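You operate a simulated robot arm through the tools that you are given. There is no shell and no other tool.

You run a simulated robot arm. Do the job below in one go: nothing can be reset, and whatever is moved stays where it is left.

Task
Get the blue-legged bench ready for work. At the end: the red spool is on the blue-legged bench; the blue spool is on the blue-legged bench; the yellow laces stands on top of the yellow reel (marked "LACE"); the red lever is set to free; whatever was shut is shut again. Leave all else as you found it, and nothing knocked over.

The check looks at the end state, three seconds after you hand in, the way a careful person would. Anything else that was tipped, shoved, dropped, spilled or broken makes it a failure.

Robot
A 6-joint arm with a two-finger parallel gripper, fixed in place. Base frame: the origin is on the floor under the middle of its stand, x ahead of it, y to its left, z up; the work surface is at about z = 0.84. Units: m, rad, N and s.
With the tool pointing down near the work surface it reaches from about 0.34 to 0.76 m from the base axis. Its first joint turns from -1.152 to 1.152 rad. Payload 2.45 kg.
Tool frame: the origin (TCP) lies between the finger pads and is the grasp point; the fingertips stand 0.024 m ahead of it; z points along the fingers, y is the line along which they close. Largest opening 0.068 m; finger width 0.017, thickness 0.01; the body of the gripper, 0.04 by 0.07 m, starts 0.041 m behind the TCP.
Orientation is that of the tool frame in the base frame, as [roll, pitch, yaw] about the fixed x, y, z axes, in that order (R = Rz(yaw) Ry(pitch) Rx(roll)). With the fingers straight down and closing along the base's y, the tool's x points along the base's -x, its y along +y and its z along -z.

Tools
- The arm moves only by the tool move_arm. Its argument "moves" is text: rows parted by semicolons, each of 7 numbers parted by spaces: the shift along the base's x, y, z in m, then the turn, a rotation vector about the base's x, y, z in rad, then the opening, from 0 (shut) to 1 (fully open). In form: tx ty tz ax ay az claw; .... A call has 1 to 20 rows; each row shifts and turns the commanded pose from where the row before left it. A row lasts 0.2 s, in which the tool goes at most 0.05 m and 0.15 rad; a call with a longer step from one row to the next is refused whole, and so is a gripper value outside its range. A pose out of reach is approached as far as the arm can. The call stops where the force on the tool passes 40 N (or 10 N more than at its start, if that is more) or the arm is blocked; 0.2 s more then pass. The fingers move at their own pace (about 0.108 m/s each) and stop on an object; they squeeze with about 23 N. The grip force told is the motor's: it shows also when the fingers shut on nothing. Time passes only in rows, and 0.2 s behind the last, so rows that do not move let the fingers close. The reply holds the time, the measured pose of the TCP, the force on the tool along the base axes, the opening and the grip force, in the units named above and with some noise, with the torque about the TCP (base axes, N m) and any sound that the robot's microphone picked up, and new pictures: "views" is both (left out), scene, wrist or none.
- Cameras (640 x 400 px; columns grow to the right, rows downward): "scene" is fixed at [0.179, 0.4256, 1.4618]; the picture's right is [-0.63, -0.77, 0.00], its down [-0.46, 0.38, -0.80] and it looks along [0.62, -0.51, -0.60] (base axes); focal length 265 px, centre (320, 200). "wrist" rides on the gripper at [0.084, 0.011, -0.075] in the tool frame; the picture's right is [-0.13, 0.99, 0.00], its down [-0.60, -0.08, -0.79] and it looks along [-0.79, -0.10, 0.61] (tool axes); focal length 251 px, centre (320, 200). There is no depth. A picture from a camera that has moved, and an enlarged one, comes with that camera's place and axes in the base frame and with its lens.
- inspect(camera, box): a new picture of the part [left, top, right, bottom] of that camera's present view, enlarged. The clock stands still meanwhile.
- sign_off(): hands the job in; it is judged then, once.

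Places have to be worked out from the pictures, the camera data and where the tool is seen. Open the gripper and draw the arm clear of the work before you hand the job in, unless the task says otherwise.

The tools are called as name(argument=value, ...) on one line, values as JSON. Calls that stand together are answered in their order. move_arm: Moves the arm, as the interface text tells. Its arguments: {"type":"object","properties":{"moves":{"type":"string"},"views":{"type":"string","enum":["both","scene","wrist","none"]}},"required":["moves"]} The other tools are called the same way: inspect (camera, box) takes an enlarged picture of a part of a camera's view; sign_off () hands the job in.

At the start:

```text
time: 0.0
eef_pos: [0.4899, 0.1096, 1.3111]
orientation: [3.141, 0.0, 3.141]
force: [0.3, -0.2, -0.3]
ft_torque: [0.0, -0.03, 0.0]
grip_width: 0.0676
finger_force: 0.0
```

scene: 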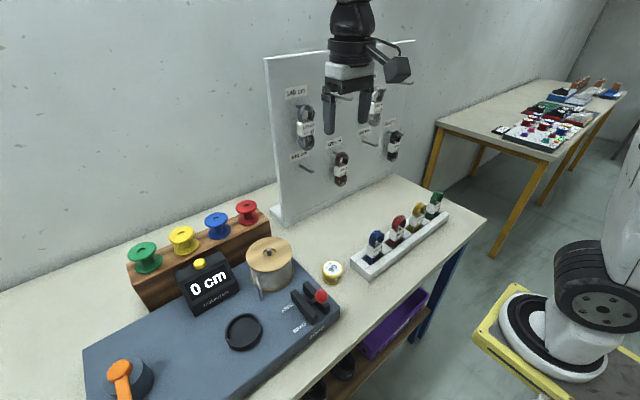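
wrist: 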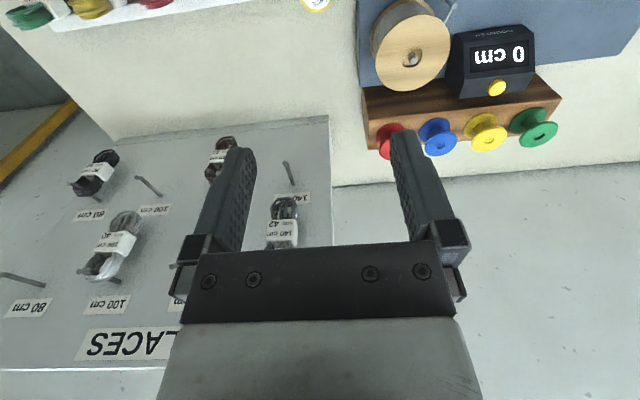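

I start by looking closely at the scene: the spools sit on a wooden rack at the back of the machine, laces in a white holder, and a small yellow/white item near the middle. I enlarge several parts before moving.

inspect(camera="scene", box=[120, 190, 280, 310])

inspect(camera="scene", box=[230, 220, 360, 350])

inspect(camera="scene", box=[340, 180, 460, 290])

inspect(camera="scene", box=[480, 70, 630, 170])

inspect(camera="scene", box=[260, 60, 430, 210])

inspect(camera="scene", box=[80, 290, 360, 400])

```text
3.33 times, centred on (200, 250) of scene
camera zoom: at [0.179, 0.4256, 1.4618], right [-0.63, -0.77, 0.0], down [-0.46, 0.38, -0.8], along [0.62, -0.51, -0.6], focal length 884 px, centre (720, 33)
```

zoom: 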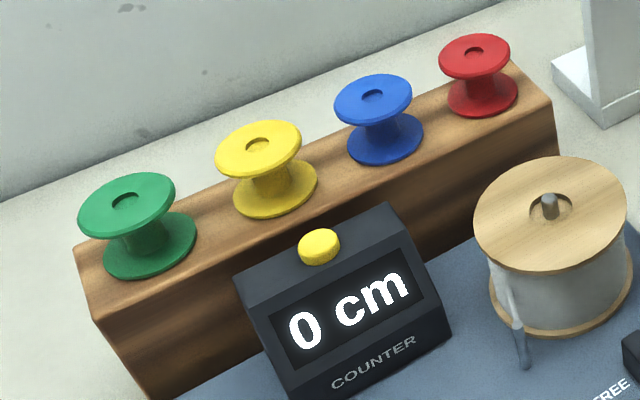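

```text
3.08 times, centred on (295, 285) of scene
camera zoom: at [0.179, 0.4256, 1.4618], right [-0.63, -0.77, 0.0], down [-0.46, 0.38, -0.8], along [0.62, -0.51, -0.6], focal length 816 px, centre (397, -62)
```

zoom: 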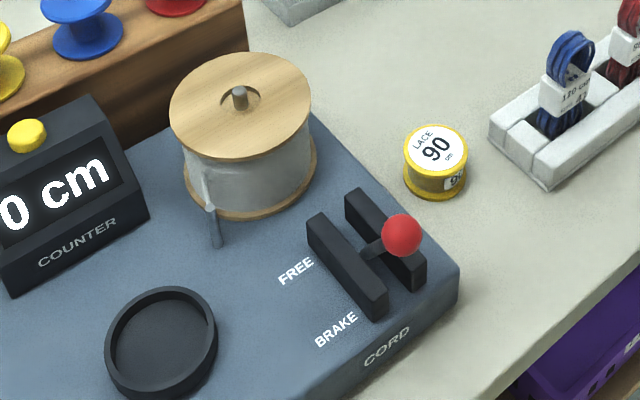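

```text
3.64 times, centred on (400, 235) of scene
camera zoom: at [0.179, 0.4256, 1.4618], right [-0.63, -0.77, 0.0], down [-0.46, 0.38, -0.8], along [0.62, -0.51, -0.6], focal length 964 px, centre (29, 73)
```

zoom: 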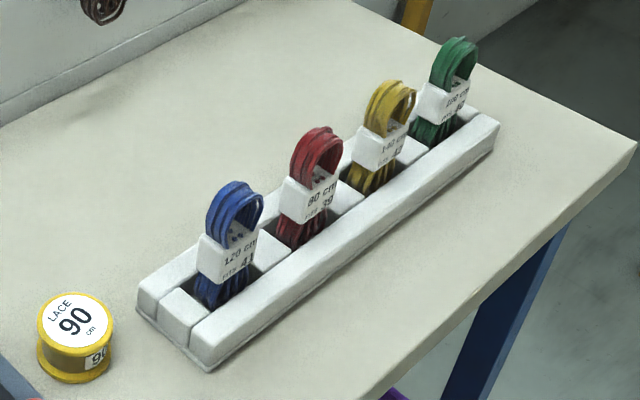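

```text
4.00 times, centred on (555, 120) of scene
camera zoom: at [0.179, 0.4256, 1.4618], right [-0.63, -0.77, 0.0], down [-0.46, 0.38, -0.8], along [0.62, -0.51, -0.6], focal length 1060 px, centre (-620, 520)
```

zoom: 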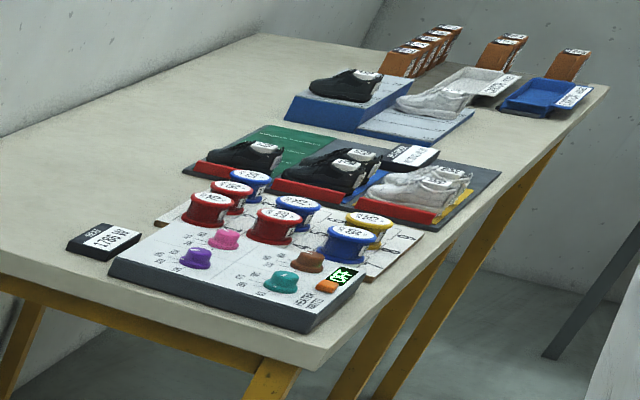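

```text
2.67 times, centred on (345, 135) of scene
camera zoom: at [0.179, 0.4256, 1.4618], right [-0.63, -0.77, 0.0], down [-0.46, 0.38, -0.8], along [0.62, -0.51, -0.6], focal length 707 px, centre (253, 373)
```

zoom: 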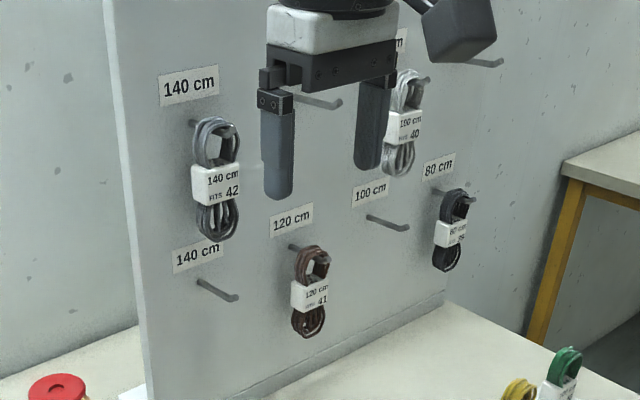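

```text
2.29 times, centred on (220, 345) of scene
camera zoom: at [0.179, 0.4256, 1.4618], right [-0.63, -0.77, 0.0], down [-0.46, 0.38, -0.8], along [0.62, -0.51, -0.6], focal length 606 px, centre (549, -131)
```

zoom: 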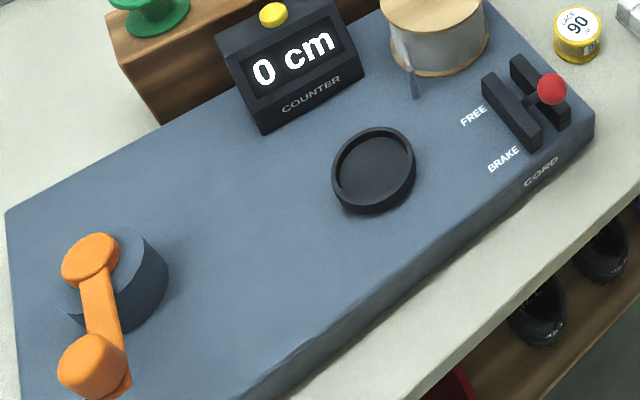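

The bench with blue legs is the one in front of me; the spools stand on the wooden rack, and the lever is leaning near BRAKE. I enlarge the wrist view for triangulation.

inspect(camera="wrist", box=[340, 0, 600, 165])

inspect(camera="wrist", box=[0, 0, 340, 200])

inspect(camera="scene", box=[280, 270, 350, 340])

```text
2.42 times, centred on (470, 82) of wrist
camera zoom: at [0.4068, 0.1195, 1.3843], right [0.13, 0.99, 0.0], down [0.6, -0.08, 0.79], along [0.79, -0.1, -0.61], focal length 610 px, centre (-44, 485)
```

zoom: 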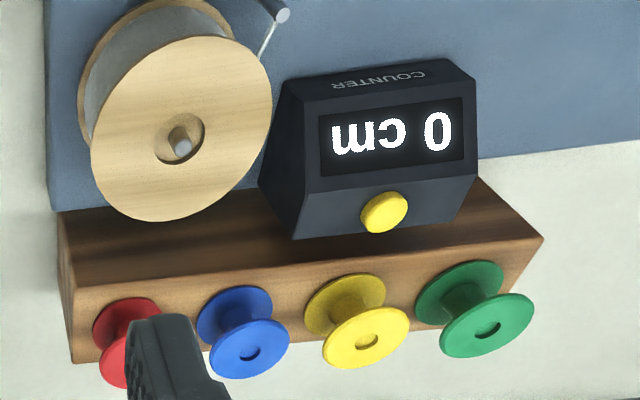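

```text
1.88 times, centred on (170, 100) of wrist
camera zoom: at [0.4068, 0.1195, 1.3843], right [0.13, 0.99, 0.0], down [0.6, -0.08, 0.79], along [0.79, -0.1, -0.61], focal length 473 px, centre (602, 388)
```

zoom: 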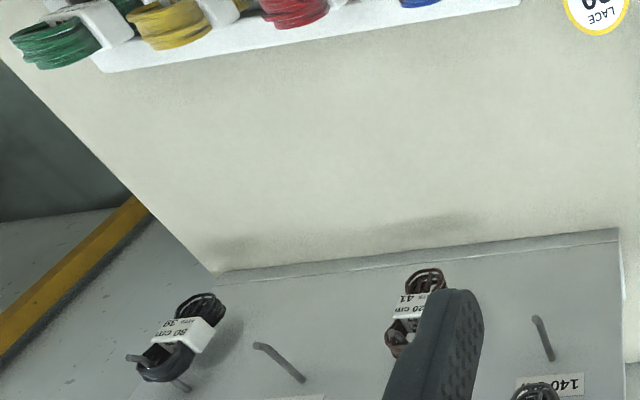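

```text
5.71 times, centred on (315, 305) of scene
camera zoom: at [0.179, 0.4256, 1.4618], right [-0.63, -0.77, 0.0], down [-0.46, 0.38, -0.8], along [0.62, -0.51, -0.6], focal length 1515 px, centre (349, -400)
```

zoom: 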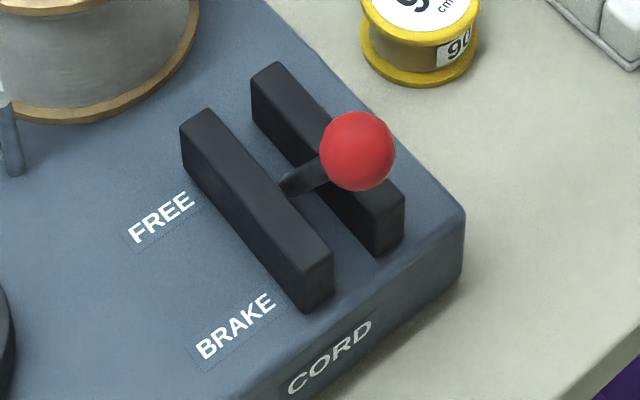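

Estimates so far: blue spool about (0.744, 0.304) with its top at z≈1.017, red about (0.742, 0.220), rack top ≈0.965. They lie near the reach limit, so I'll tilt the tool outward about the y axis and approach from above, then look again.

move_arm(moves="0.0275 0.0275 -0.0275 0 -0.11 0 1; 0.0275 0.0275 -0.0275 0 -0.11 0 1; 0.0275 0.0275 -0.0275 0 -0.11 0 1; 0.0275 0.0275 -0.0275 0 -0.11 0 1", views="both")

```text
time: 1.0
eef_pos: [0.6006, 0.2182, 1.1999]
orientation: [-3.141, 0.441, 3.14]
force: [-0.6, 0.3, 0.4]
ft_torque: [0.01, -0.02, -0.01]
grip_width: 0.0681
finger_force: 0.0
camera wrist: at [0.4922, 0.2289, 1.2306], right [0.12, 0.99, 0.06], down [0.21, -0.08, 0.98], along [0.97, -0.1, -0.21], focal length 251 px, centre (320, 200)
```

scene: 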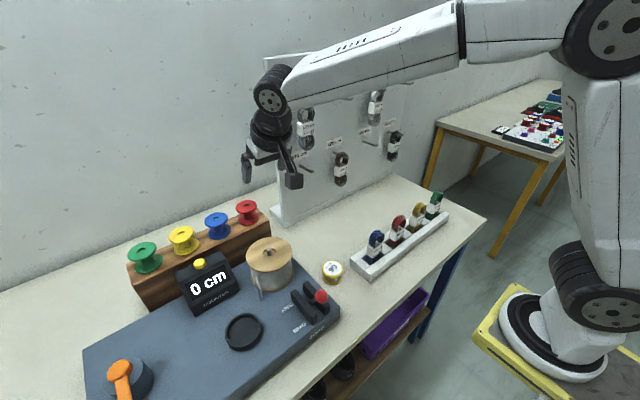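
wrist: 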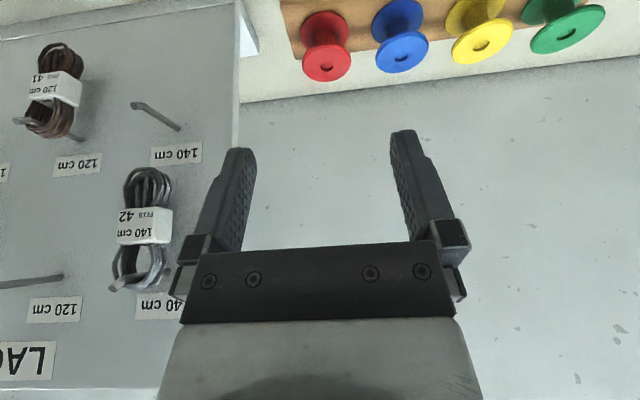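

The tilt works. The spools are clearly seen at the top of the wrist picture; I enlarge for a second fix on their places.

inspect(camera="wrist", box=[270, 0, 620, 110])

inspect(camera="scene", box=[195, 190, 275, 240])

```text
1.83 times, centred on (445, 55) of wrist
camera zoom: at [0.4922, 0.2289, 1.2306], right [0.12, 0.99, 0.06], down [0.21, -0.08, 0.98], along [0.97, -0.1, -0.21], focal length 460 px, centre (91, 465)
```

zoom: 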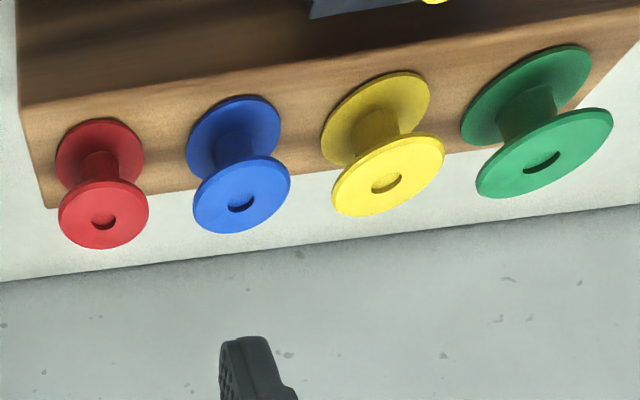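

```text
8.00 times, centred on (235, 215) of scene
camera zoom: at [0.1791, 0.4256, 1.4618], right [-0.63, -0.77, 0.0], down [-0.46, 0.38, -0.8], along [0.62, -0.51, -0.6], focal length 2121 px, centre (1000, 80)
```

zoom: 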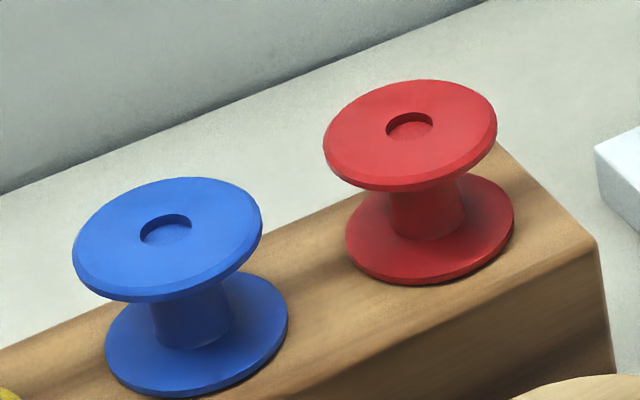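

Second fix: red spool at about (0.752, 0.2185), blue at (0.7475, 0.305), top faces z≈1.01, flange diameter ≈0.06, rack top ≈0.957. I move above the red spool and test how little tilt the reach allows.

move_arm(moves="0.0378 0 -0.03 0 0 0 1; 0.0378 0 -0.03 0 0 0 1; 0.0378 0 -0.03 0 0 0 1; 0.038 0 -0.03 0 0 0 1; 0 0 0 0 0 0 1", views="both")

move_arm(moves="0 0 0 0 0.12 0 1; 0 0 0 0 0.12 0 1; 0 0 0 0 0 0 1", views="none")

```text
time: 2.2
eef_pos: [0.7527, 0.2199, 1.0803]
orientation: [3.141, 0.439, -3.141]
force: [0.3, 0.6, 0.3]
ft_torque: [-0.01, 0.04, 0.03]
grip_width: 0.0677
finger_force: 0.1
camera wrist: at [0.6447, 0.2302, 1.1112], right [0.12, 0.99, 0.06], down [0.21, -0.08, 0.97], along [0.97, -0.1, -0.22], focal length 251 px, centre (320, 200)
```

scene: 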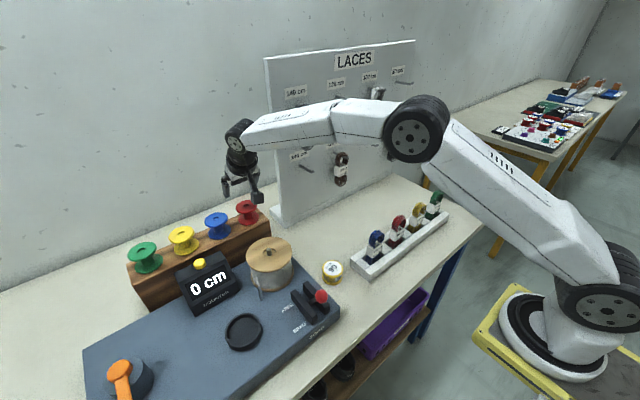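
wrist: 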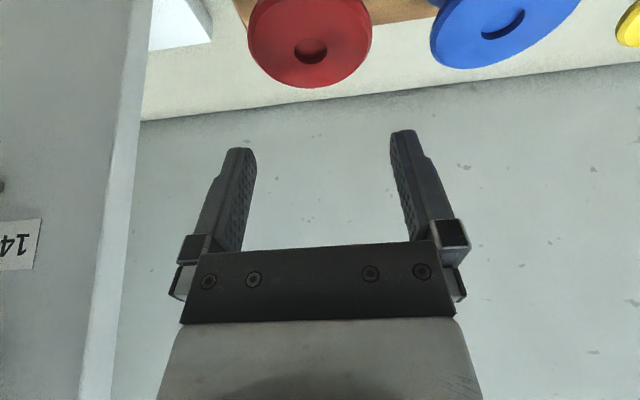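

```text
time: 3.0
eef_pos: [0.7515, 0.2195, 1.0807]
orientation: [-3.14, 0.199, -3.14]
force: [0.0, -0.5, -0.3]
ft_torque: [0.01, -0.01, -0.04]
grip_width: 0.0679
finger_force: 0.1
```

Only 0.2 rad of tilt is needed at this reach. I shift to the spool's axis and come down to just above the red spool, then check the alignment in the wrist view.

move_arm(moves="0 -0.001 -0.02 0 0 0 1; 0 0 -0.016 0 0 0 1; 0 0 0 0 0 0 1", views="both")

inspect(camera="wrist", box=[160, 0, 480, 200])

```text
time: 3.8
eef_pos: [0.7539, 0.2173, 1.0436]
orientation: [-3.141, 0.201, -3.142]
force: [0.2, 0.8, -0.1]
ft_torque: [-0.01, 0.0, -0.03]
grip_width: 0.0679
finger_force: 0.1
camera wrist: at [0.6553, 0.2284, 1.0999], right [0.13, 0.99, 0.03], down [0.43, -0.08, 0.9], along [0.89, -0.1, -0.44], focal length 251 px, centre (320, 200)
```

scene: 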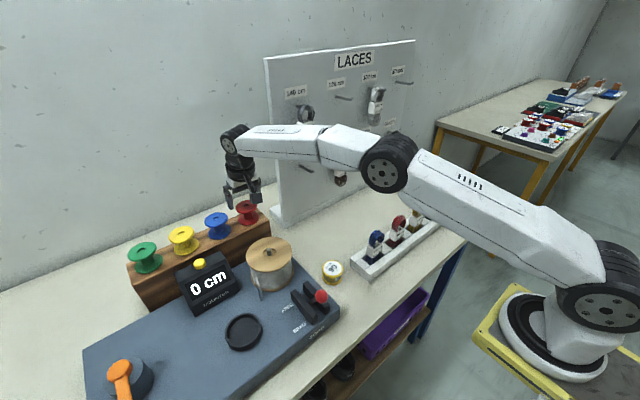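
wrist: 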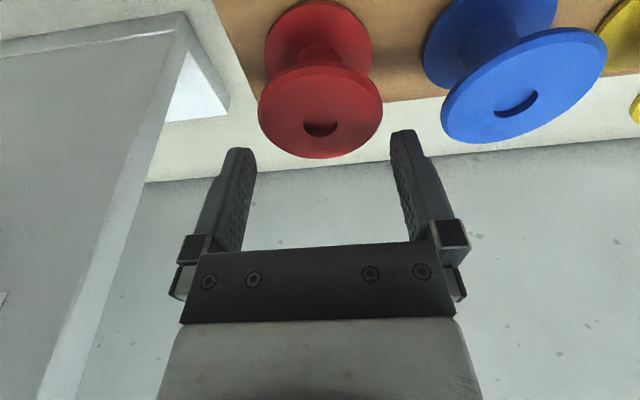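

```text
2.00 times, centred on (320, 100) of wrist
camera zoom: at [0.6553, 0.2284, 1.0999], right [0.13, 0.99, 0.03], down [0.43, -0.08, 0.9], along [0.89, -0.1, -0.44], focal length 503 px, centre (320, 400)
```

zoom: 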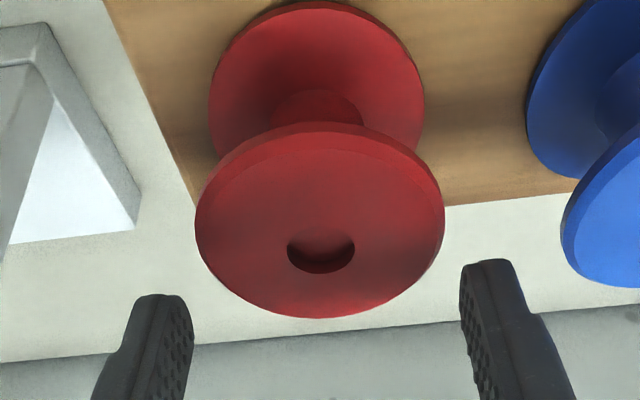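

The spool sits centred between the fingers to within about 1 mm. I go down to flange height (TCP z≈1.000) and close on the rim.

move_arm(moves="0 0.001 -0.015 0 0 0 1; 0 0 -0.015 0 0 0 1; 0 0 -0.015 0 0 0 1; 0 0 0 0 0 0 1", views="wrist")

```text
time: 4.8
eef_pos: [0.7523, 0.2206, 1.0002]
orientation: [-3.141, 0.199, 3.141]
force: [0.6, 0.0, 0.3]
ft_torque: [0.02, -0.02, -0.02]
grip_width: 0.0681
finger_force: 0.0
camera wrist: at [0.6553, 0.2295, 1.0547], right [0.13, 0.99, 0.03], down [0.43, -0.08, 0.9], along [0.89, -0.1, -0.44], focal length 251 px, centre (320, 200)
```

wrist: 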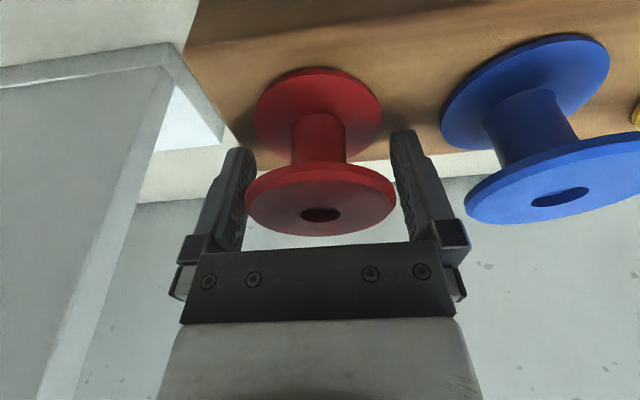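

The red flange sits between the pads. I close the fingers.

move_arm(moves="0 0 0 0 0 0 0.5; 0 0 0 0 0 0 0.5; 0 0 0 0 0 0 0.3; 0 0 0 0 0 0 0.3", views="wrist")

```text
time: 5.8
eef_pos: [0.753, 0.2193, 0.9991]
orientation: [3.139, 0.198, -3.141]
force: [0.5, -0.2, 1.0]
ft_torque: [0.0, 0.01, -0.03]
grip_width: 0.0571
finger_force: 22.8
camera wrist: at [0.6553, 0.2295, 1.055], right [0.13, 0.99, 0.03], down [0.43, -0.08, 0.9], along [0.89, -0.1, -0.44], focal length 251 px, centre (320, 200)
```

wrist: 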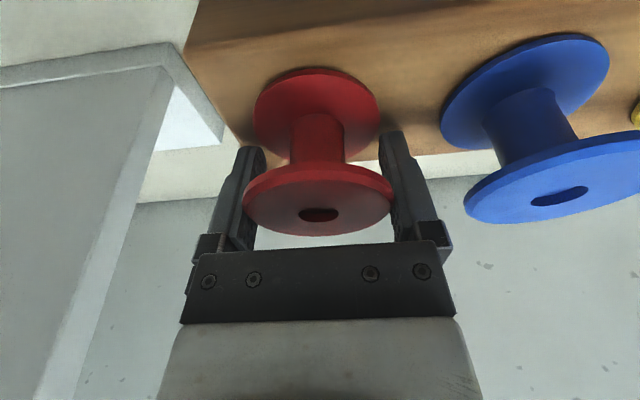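

The fingers hold the rim with 0.057 m opening and 23 N. I lift straight up, slowly at first.

move_arm(moves="0 0 0.01 0 0 0 0.3; 0 0 0.015 0 0 0 0.3; 0 0 0.02 0 0 0 0.3; 0 0 0.025 0 0 0 0.3; 0 0 0 0 0 0 0.3", views="both")

```text
time: 7.0
eef_pos: [0.7526, 0.2184, 1.0704]
orientation: [-3.14, 0.198, -3.14]
force: [0.4, -0.8, -1.0]
ft_torque: [-0.02, 0.02, -0.03]
grip_width: 0.0571
finger_force: 23.2
camera wrist: at [0.6553, 0.2289, 1.1255], right [0.13, 0.99, 0.03], down [0.43, -0.08, 0.9], along [0.89, -0.1, -0.44], focal length 251 px, centre (320, 200)
```

scene: 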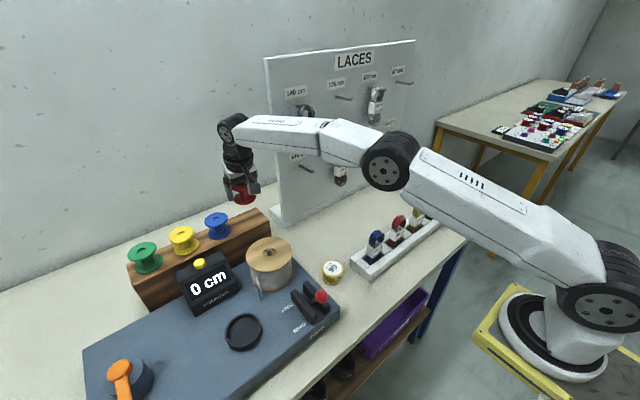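
wrist: 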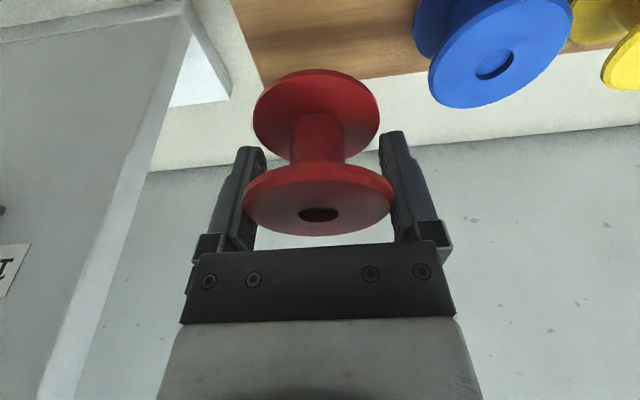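

The red spool hangs upright in the grip. I carry it over the machine toward the free strip of bench in front of the pegboard, keeping clear of its hooks, and stop above about (0.65, 0.06).

move_arm(moves="-0.0328 -0.0299 -0.0025 0 0 0 0.3; -0.0328 -0.0299 -0.0025 0 0 0 0.3; -0.0328 -0.0299 -0.0025 0 0 0 0.3; -0.0329 -0.0299 -0.0025 0 0 0 0.3; 0.01 -0.0133 -0.04 0 0 0 0.3; 0.01 -0.0133 -0.04 0 0 0 0.3; 0.01 -0.0134 -0.04 0 0 0 0.3; 0 0 0 0 0 0 0.3", views="both")

```text
time: 8.8
eef_pos: [0.6499, 0.0591, 0.9409]
orientation: [3.142, 0.201, 3.14]
force: [0.2, 1.0, -0.3]
ft_torque: [-0.02, -0.03, 0.01]
grip_width: 0.0574
finger_force: 22.8
camera wrist: at [0.5532, 0.0705, 0.9949], right [0.13, 0.99, 0.03], down [0.43, -0.08, 0.9], along [0.89, -0.1, -0.44], focal length 251 px, centre (320, 200)
```

scene: 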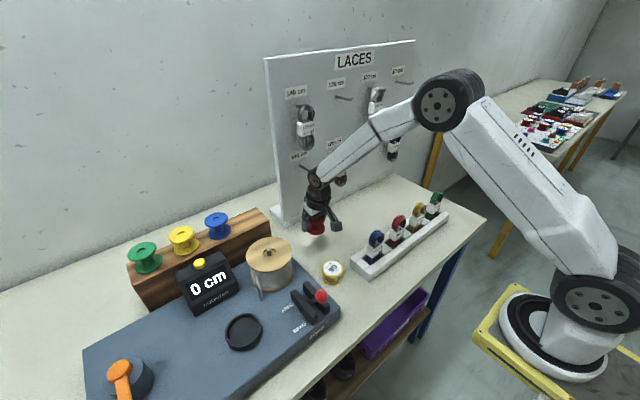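
wrist: 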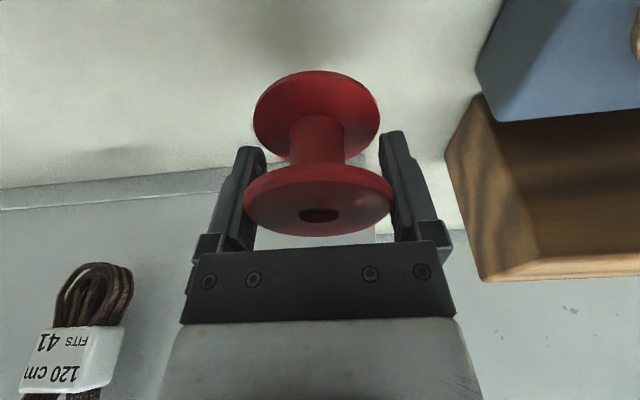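

The spool is above clear bench. I lower it in small steps, watching the force for contact, expected near TCP z≈0.883.

move_arm(moves="0 0 -0.02 0 0 0 0.3; 0 0 -0.015 0 0 0 0.3; 0 0 -0.01 0 0 0 0.3; 0 0 -0.005 0 0 0 0.3; 0 0 0 0 0 0 0.3", views="both")

inspect(camera="scene", box=[280, 190, 360, 260])

```text
time: 10.0
eef_pos: [0.6514, 0.0597, 0.8893]
orientation: [3.141, 0.201, -3.142]
force: [-0.1, -0.2, -1.4]
ft_torque: [-0.02, -0.04, 0.02]
grip_width: 0.057
finger_force: 23.0
camera wrist: at [0.5535, 0.0701, 0.9453], right [0.13, 0.99, 0.03], down [0.43, -0.08, 0.9], along [0.89, -0.1, -0.44], focal length 251 px, centre (320, 200)
```

scene: 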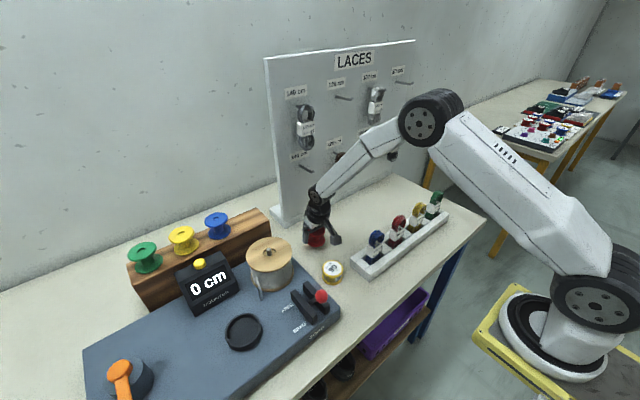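
wrist: 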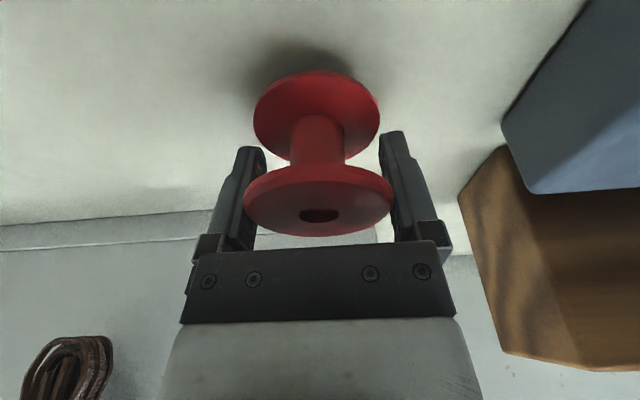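

```text
5.71 times, centred on (320, 225) of scene
camera zoom: at [0.179, 0.4256, 1.4618], right [-0.63, -0.77, 0.0], down [-0.46, 0.38, -0.8], along [0.62, -0.51, -0.6], focal length 1515 px, centre (320, 57)
```

zoom: 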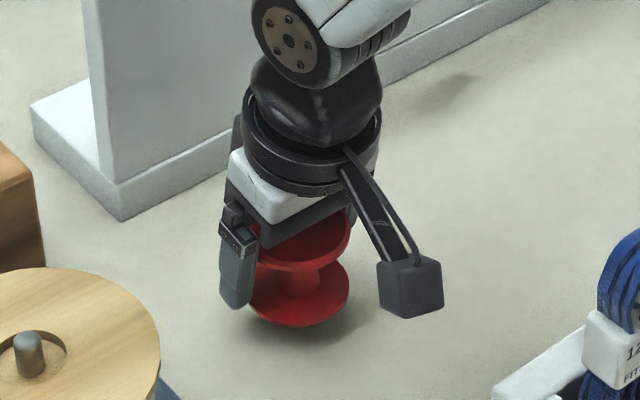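

No contact yet and the shadow shows a small gap. I lower further in 2 mm steps.

move_arm(moves="0 0 -0.002 0 0 0 0.3; 0 0 -0.002 0 0 0 0.3; 0 0 -0.002 0 0 0 0.3; 0 0 0 0 0 0 0.3", views="wrist")

```text
time: 11.0
eef_pos: [0.6506, 0.0605, 0.885]
orientation: [-3.141, 0.2, -3.141]
force: [0.3, 0.8, -0.1]
ft_torque: [0.01, 0.01, 0.01]
grip_width: 0.0574
finger_force: 23.0
camera wrist: at [0.5538, 0.0701, 0.9394], right [0.13, 0.99, 0.03], down [0.43, -0.08, 0.9], along [0.89, -0.1, -0.44], focal length 251 px, centre (320, 200)
```

wrist: 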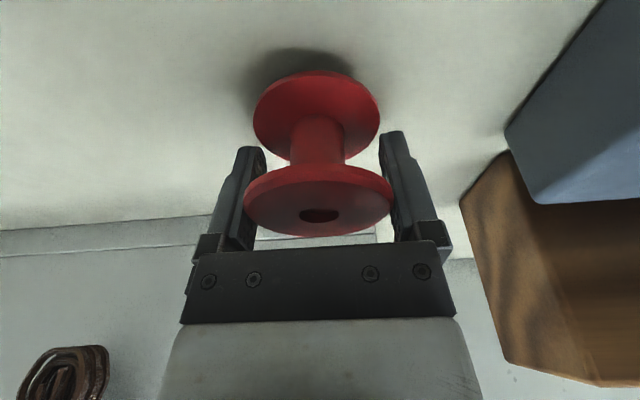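

Still no contact force. I continue in 1.5 mm steps.

move_arm(moves="0 0 -0.0015 0 0 0 0.3; 0 0 -0.0015 0 0 0 0.3; 0 0 0 0 0 0 0.3", views="none")

move_arm(moves="0 0 -0.0015 0 0 0 0.3; 0 0 0 0 0 0 0.3", views="none")

move_arm(moves="0 0 -0.0015 0 0 0 0.3; 0 0 0 0 0 0 0.3", views="wrist")

```text
time: 11.8
eef_pos: [0.6495, 0.0602, 0.8806]
orientation: [3.141, 0.202, 3.14]
force: [-0.1, -0.9, -1.1]
ft_torque: [-0.01, -0.02, -0.03]
grip_width: 0.0571
finger_force: 23.2
```

```text
time: 12.4
eef_pos: [0.6499, 0.0616, 0.8789]
orientation: [3.141, 0.2, 3.141]
force: [0.1, 0.1, 0.3]
ft_torque: [0.01, -0.03, 0.0]
grip_width: 0.057
finger_force: 22.5
```

```text
time: 13.0
eef_pos: [0.6509, 0.06, 0.8771]
orientation: [-3.14, 0.202, -3.141]
force: [0.7, -0.5, -0.8]
ft_torque: [-0.02, -0.02, -0.01]
grip_width: 0.0568
finger_force: 23.4
camera wrist: at [0.5537, 0.0702, 0.9332], right [0.13, 0.99, 0.03], down [0.43, -0.08, 0.9], along [0.89, -0.1, -0.44], focal length 251 px, centre (320, 200)
```

wrist: 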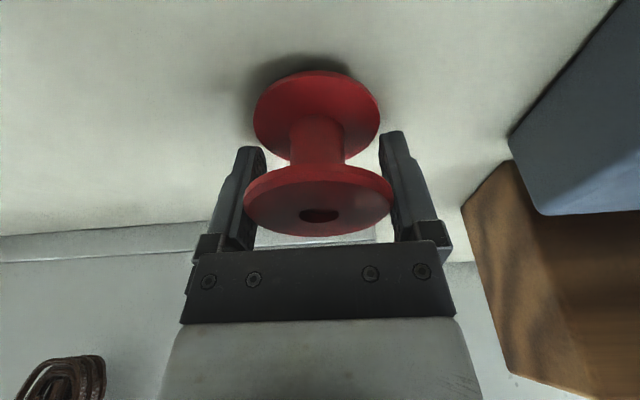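

No contact yet; from the flange sizes in the view I now judge the spool bottom at about 36 mm under the TCP, so contact should come near 0.876 or a little lower. I go on in 1.5 mm steps.

move_arm(moves="0 0 -0.0015 0 0 0 0.3; 0 0 0 0 0 0 0.3", views="none")

move_arm(moves="0 0 -0.0015 0 0 0 0.3; 0 0 0 0 0 0 0.3", views="none")

move_arm(moves="0 0 -0.0015 0 0 0 0.3; 0 0 0 0 0 0 0.3", views="both")

inspect(camera="scene", box=[290, 210, 350, 260])

```text
time: 13.6
eef_pos: [0.6507, 0.0606, 0.8758]
orientation: [-3.142, 0.198, -3.141]
force: [0.1, 1.2, -0.4]
ft_torque: [-0.01, 0.05, 0.04]
grip_width: 0.0568
finger_force: 22.2
```

```text
time: 14.2
eef_pos: [0.651, 0.06, 0.8735]
orientation: [-3.141, 0.198, 3.141]
force: [0.1, -0.9, -0.4]
ft_torque: [0.0, 0.03, 0.0]
grip_width: 0.0571
finger_force: 23.5
```

```text
time: 14.8
eef_pos: [0.6504, 0.0605, 0.8724]
orientation: [3.141, 0.201, 3.141]
force: [0.0, 0.3, -0.5]
ft_torque: [-0.05, 0.0, 0.01]
grip_width: 0.0571
finger_force: 23.4
camera wrist: at [0.5539, 0.0699, 0.9286], right [0.13, 0.99, 0.03], down [0.43, -0.08, 0.9], along [0.89, -0.1, -0.44], focal length 251 px, centre (320, 200)
```

scene: 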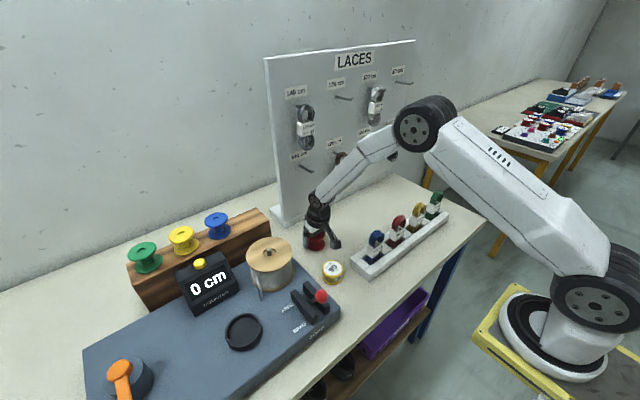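
wrist: 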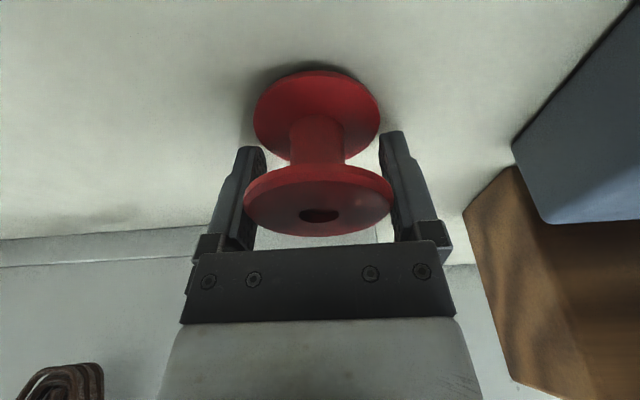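

```text
8.00 times, centred on (320, 235) of scene
camera zoom: at [0.179, 0.4256, 1.4618], right [-0.63, -0.77, 0.0], down [-0.46, 0.38, -0.8], along [0.62, -0.51, -0.6], focal length 2121 px, centre (320, -80)
```

zoom: 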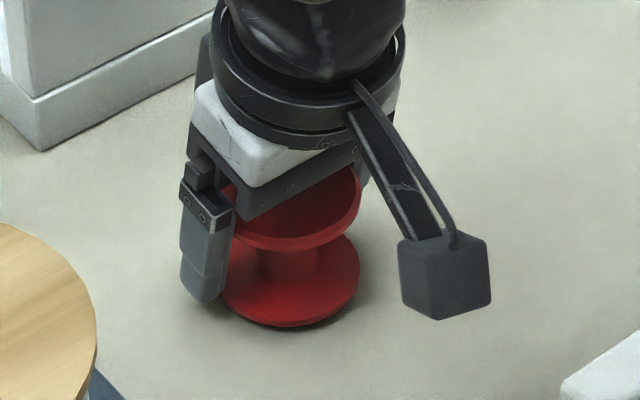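

Almost touching by the shadow; the force is still zero. I continue in 1 mm steps.

move_arm(moves="0 0 -0.0015 0 0 0 0.3; 0 0 0 0 0 0 0.3", views="none")

move_arm(moves="0 0 -0.0015 0 0 0 0.3; 0 0 0 0 0 0 0.3", views="wrist")

```text
time: 15.4
eef_pos: [0.6518, 0.0595, 0.8714]
orientation: [-3.141, 0.201, 3.141]
force: [-0.5, 0.1, -1.4]
ft_torque: [-0.01, 0.01, 0.0]
grip_width: 0.0573
finger_force: 23.2
```

```text
time: 16.0
eef_pos: [0.6496, 0.0606, 0.8704]
orientation: [3.141, 0.2, -3.141]
force: [-0.2, -0.2, 0.2]
ft_torque: [0.02, -0.01, -0.02]
grip_width: 0.0569
finger_force: 23.9
camera wrist: at [0.5537, 0.0698, 0.9256], right [0.13, 0.99, 0.03], down [0.43, -0.08, 0.9], along [0.89, -0.1, -0.44], focal length 251 px, centre (320, 200)
```

wrist: 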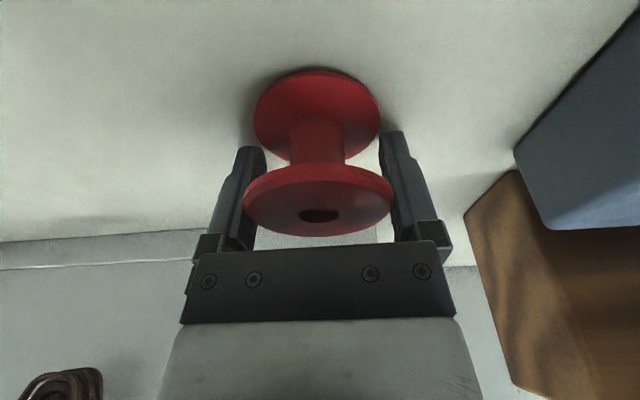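

move_arm(moves="0 0 -0.0015 0 0 0 0.3; 0 0 0 0 0 0 0.3", views="none")

move_arm(moves="0 0 -0.001 0 0 0 0.3; 0 0 0 0 0 0 0.3", views="wrist")

```text
time: 16.6
eef_pos: [0.6509, 0.0598, 0.8687]
orientation: [-3.141, 0.2, 3.141]
force: [-2.2, -0.5, 6.3]
ft_torque: [-0.02, 0.24, 0.02]
grip_width: 0.0571
finger_force: 22.7
```

```text
time: 17.2
eef_pos: [0.6512, 0.0596, 0.8692]
orientation: [-3.141, 0.202, -3.141]
force: [-7.4, 0.0, 22.0]
ft_torque: [-0.05, 0.44, -0.03]
grip_width: 0.0573
finger_force: 22.7
camera wrist: at [0.5542, 0.0698, 0.9241], right [0.13, 0.99, 0.03], down [0.43, -0.08, 0.9], along [0.89, -0.1, -0.44], focal length 251 px, centre (320, 200)
```

wrist: 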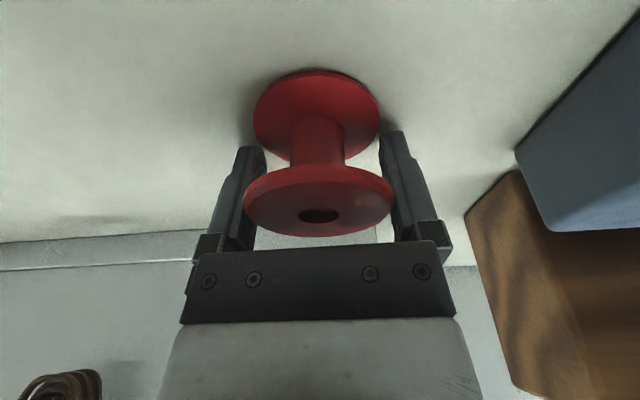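

Contact at TCP z≈0.869 with 22 N. I ease up 1 mm, then open the fingers.

move_arm(moves="0 0 0.001 0 0 0 0.3; 0 0 0 0 0 0 0.3; 0 0 0 0 0 0 1; 0 0 0 0 0 0 1; 0 0 0 0 0 0 1", views="wrist")

```text
time: 18.4
eef_pos: [0.6507, 0.0589, 0.8679]
orientation: [3.141, 0.197, 3.141]
force: [-0.9, -0.3, -0.1]
ft_torque: [0.05, 0.01, -0.02]
grip_width: 0.0682
finger_force: 0.1
camera wrist: at [0.5536, 0.0696, 0.9237], right [0.13, 0.99, 0.03], down [0.43, -0.08, 0.9], along [0.89, -0.1, -0.44], focal length 251 px, centre (320, 200)
```

wrist: 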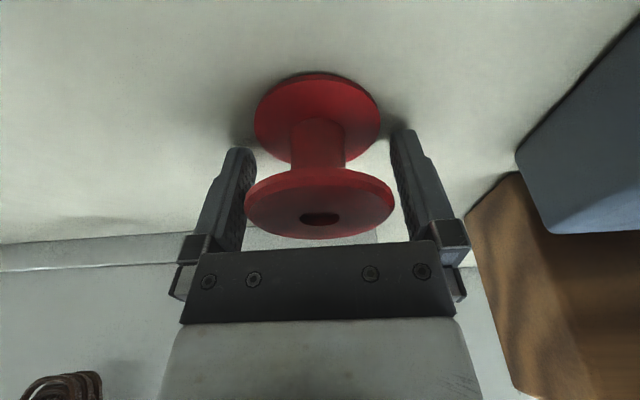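

The red spool stands free. I rise, back away from the hooks and go over to the blue spool; in-hand geometry tells me spool centres are about 8 mm nearer than my second fix, so I aim for (0.7415, 0.3055).

move_arm(moves="0 0 0.03 0 0 0 1; 0 0 0.05 0 0 0 1; -0.01 0.0133 0.04 0 0 0 1; -0.01 0.0133 0.04 0 0 0 1; -0.01 0.0134 0.04 0 0 0 1; 0.02025 0.03425 0.0035 0 0 0 1; 0.02025 0.03425 0.0035 0 0 0 1; 0.02025 0.03425 0.0035 0 0 0 1; 0.02025 0.03425 0.0035 0 0 0 1; 0.02025 0.03425 0.0035 0 0 0 1; 0.02025 0.03425 0.0035 0 0 0 1; 0 0 0 0 0 0 1", views="both")

inspect(camera="scene", box=[290, 190, 370, 250])

```text
time: 21.0
eef_pos: [0.7306, 0.2937, 1.0846]
orientation: [-3.141, 0.198, -3.141]
force: [0.2, 0.0, 0.1]
ft_torque: [-0.02, -0.01, 0.0]
grip_width: 0.0678
finger_force: 0.1
out of reach, approached as far as the arm can: row 11
camera wrist: at [0.6325, 0.3035, 1.1419], right [0.13, 0.99, 0.02], down [0.44, -0.08, 0.9], along [0.89, -0.1, -0.44], focal length 251 px, centre (320, 200)
```

scene: 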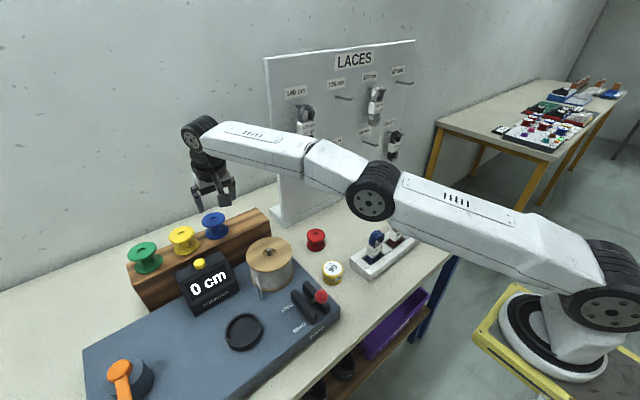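
wrist: 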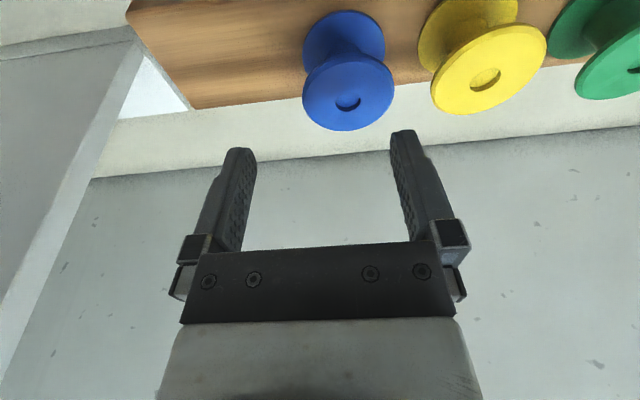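

```text
6.67 times, centred on (330, 220) of scene
camera zoom: at [0.179, 0.4257, 1.4618], right [-0.63, -0.77, 0.0], down [-0.46, 0.38, -0.8], along [0.62, -0.51, -0.6], focal length 1767 px, centre (253, 67)
```

zoom: 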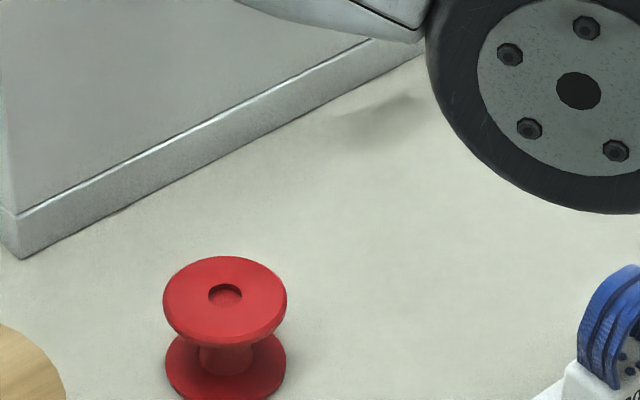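

The red spool stands upright on the bench. The blue one is just out of reach at this tilt, so I add 0.15 rad of outward tilt and see where the tool arrives.

move_arm(moves="0 0 0 0 -0.075 0 1; 0 0 0 0 -0.075 0 1; 0 0 0 0 0 0 1", views="wrist")

inspect(camera="wrist", box=[160, 0, 480, 200])

```text
time: 21.8
eef_pos: [0.7298, 0.2927, 1.0872]
orientation: [-3.142, 0.351, -3.141]
force: [0.2, -0.8, -0.4]
ft_torque: [0.03, -0.02, 0.01]
grip_width: 0.0681
finger_force: 0.0
camera wrist: at [0.6252, 0.3032, 1.1275], right [0.12, 0.99, 0.04], down [0.29, -0.08, 0.95], along [0.95, -0.1, -0.3], focal length 251 px, centre (320, 200)
```

wrist: 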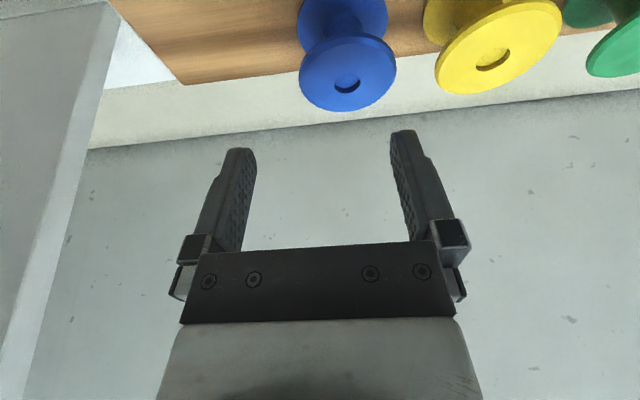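

```text
2.00 times, centred on (320, 100) of wrist
camera zoom: at [0.6252, 0.3032, 1.1275], right [0.12, 0.99, 0.04], down [0.29, -0.08, 0.95], along [0.95, -0.1, -0.3], focal length 503 px, centre (320, 400)
```

zoom: 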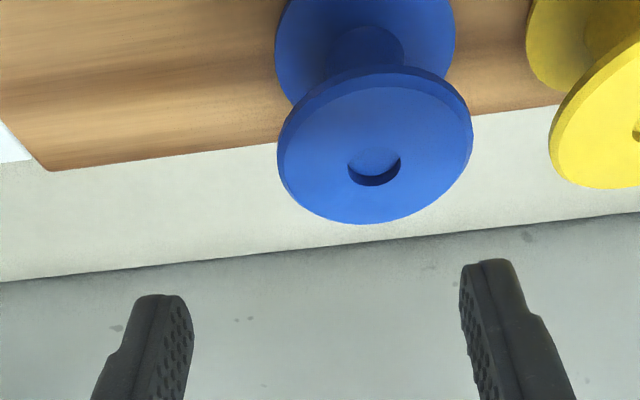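

The tool stopped at about (0.730, 0.293, 1.087). From this view the blue spool's centre is near (0.745, 0.309). I move above it at z≈1.055 and recheck.

move_arm(moves="0.0074 0.0079 -0.016 0 0 0 1; 0.0074 0.0079 -0.016 0 0 0 1; 0 0 0 0 0 0 1", views="wrist")

inspect(camera="wrist", box=[160, 0, 480, 200])

```text
time: 22.6
eef_pos: [0.7449, 0.31, 1.0551]
orientation: [-3.141, 0.35, -3.141]
force: [-0.3, 0.7, 0.5]
ft_torque: [-0.03, 0.0, 0.01]
grip_width: 0.0682
finger_force: 0.0
camera wrist: at [0.6402, 0.3194, 1.0951], right [0.12, 0.99, 0.04], down [0.3, -0.08, 0.95], along [0.95, -0.1, -0.3], focal length 251 px, centre (320, 200)
```

wrist: 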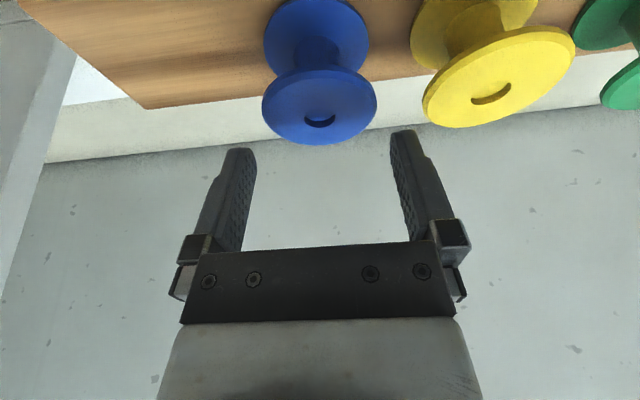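

```text
2.00 times, centred on (320, 100) of wrist
camera zoom: at [0.6402, 0.3194, 1.0951], right [0.12, 0.99, 0.04], down [0.3, -0.08, 0.95], along [0.95, -0.1, -0.3], focal length 503 px, centre (320, 400)
```

zoom: 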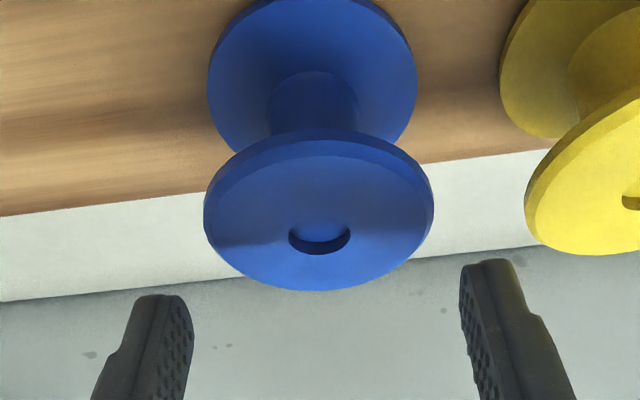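

The blue flange is centred within about 1.5 mm. I descend to TCP z≈1.008 with a small shift, checking before closing.

move_arm(moves="0.001 0.0013 -0.016 0 0 0 1; 0.001 0 -0.016 0 0 0 1; 0 0 -0.015 0 0 0 1; 0 0 0 0 0 0 1", views="both")

```text
time: 23.6
eef_pos: [0.7467, 0.3089, 1.0073]
orientation: [3.141, 0.349, 3.141]
force: [0.0, 0.6, 0.7]
ft_torque: [0.03, 0.01, 0.01]
grip_width: 0.0677
finger_force: 0.0
camera wrist: at [0.6422, 0.3198, 1.0481], right [0.12, 0.99, 0.04], down [0.3, -0.08, 0.95], along [0.95, -0.1, -0.3], focal length 251 px, centre (320, 200)
```

scene: 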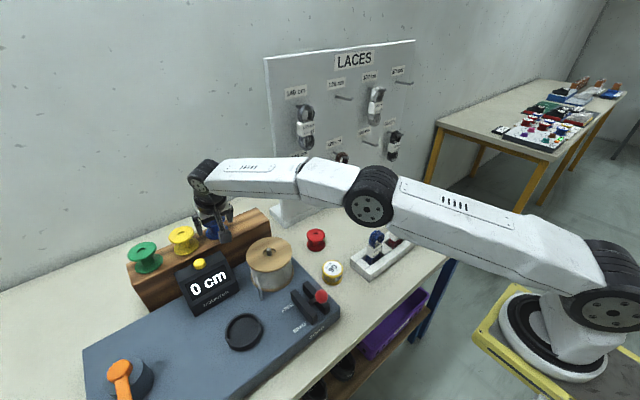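
wrist: 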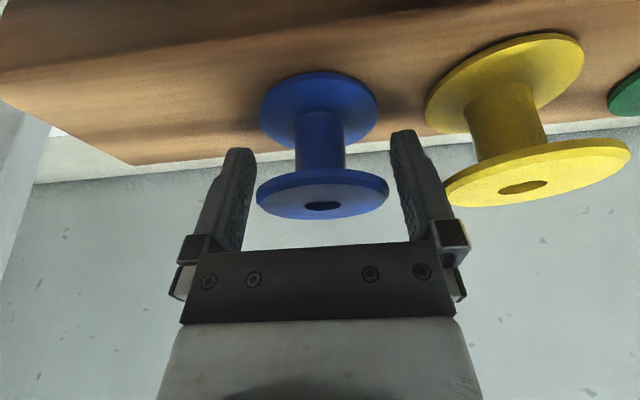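

The blue flange is between the pads and clear of the yellow spool. I close the fingers.

move_arm(moves="0 0.0008 0 0 0 0 1; 0 0 0 0 0 0 0.5; 0 0 0 0 0 0 0.4; 0 0 0 0 0 0 0.3; 0 0 0 0 0 0 0.3", views="wrist")

```text
time: 24.8
eef_pos: [0.7477, 0.3105, 1.0079]
orientation: [-3.141, 0.351, -3.141]
force: [0.7, -0.6, 1.6]
ft_torque: [-0.06, 0.0, 0.01]
grip_width: 0.0568
finger_force: 23.1
camera wrist: at [0.6423, 0.3209, 1.0486], right [0.12, 0.99, 0.04], down [0.29, -0.08, 0.95], along [0.95, -0.1, -0.3], focal length 251 px, centre (320, 200)
```

wrist: 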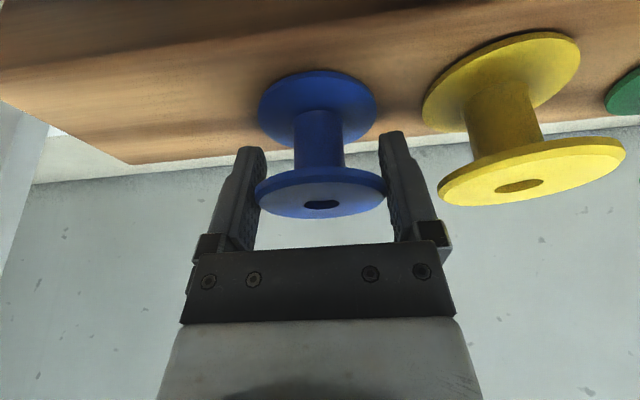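

Holding the blue spool (0.057 m, 23 N). I lift it, then carry it across at z≈1.07 to above the clear strip.

move_arm(moves="0 0 0.01 0 0 0 0.3; 0 0 0.02 0 0 0 0.3; -0.005 -0.01 0.02 0 0 0 0.3; -0.01 -0.02 0.015 0 0 0 0.3; -0.0224 -0.0362 -0.0006 0 0 0 0.3; -0.0224 -0.0362 -0.0006 0 0 0 0.3; -0.0224 -0.0362 -0.0006 0 0 0 0.3; -0.0224 -0.0362 -0.0006 0 0 0 0.3; -0.0224 -0.0363 -0.0006 0 0 0 0.3; 0 0 0 0 0 0 0.3", views="both")

```text
time: 27.0
eef_pos: [0.6216, 0.1004, 1.0696]
orientation: [-3.14, 0.351, 3.141]
force: [0.2, 0.9, -0.1]
ft_torque: [-0.01, 0.0, 0.0]
grip_width: 0.057
finger_force: 23.2
camera wrist: at [0.5159, 0.1095, 1.1107], right [0.12, 0.99, 0.04], down [0.29, -0.08, 0.95], along [0.95, -0.1, -0.3], focal length 251 px, centre (320, 200)
```

scene: 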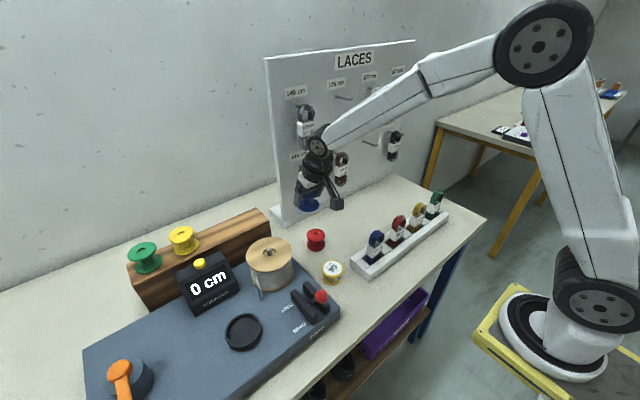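
wrist: 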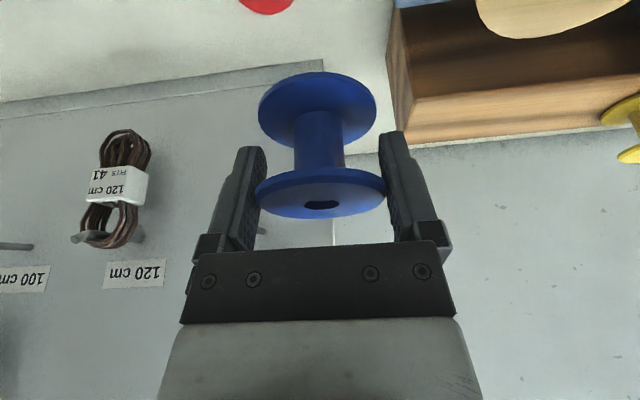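

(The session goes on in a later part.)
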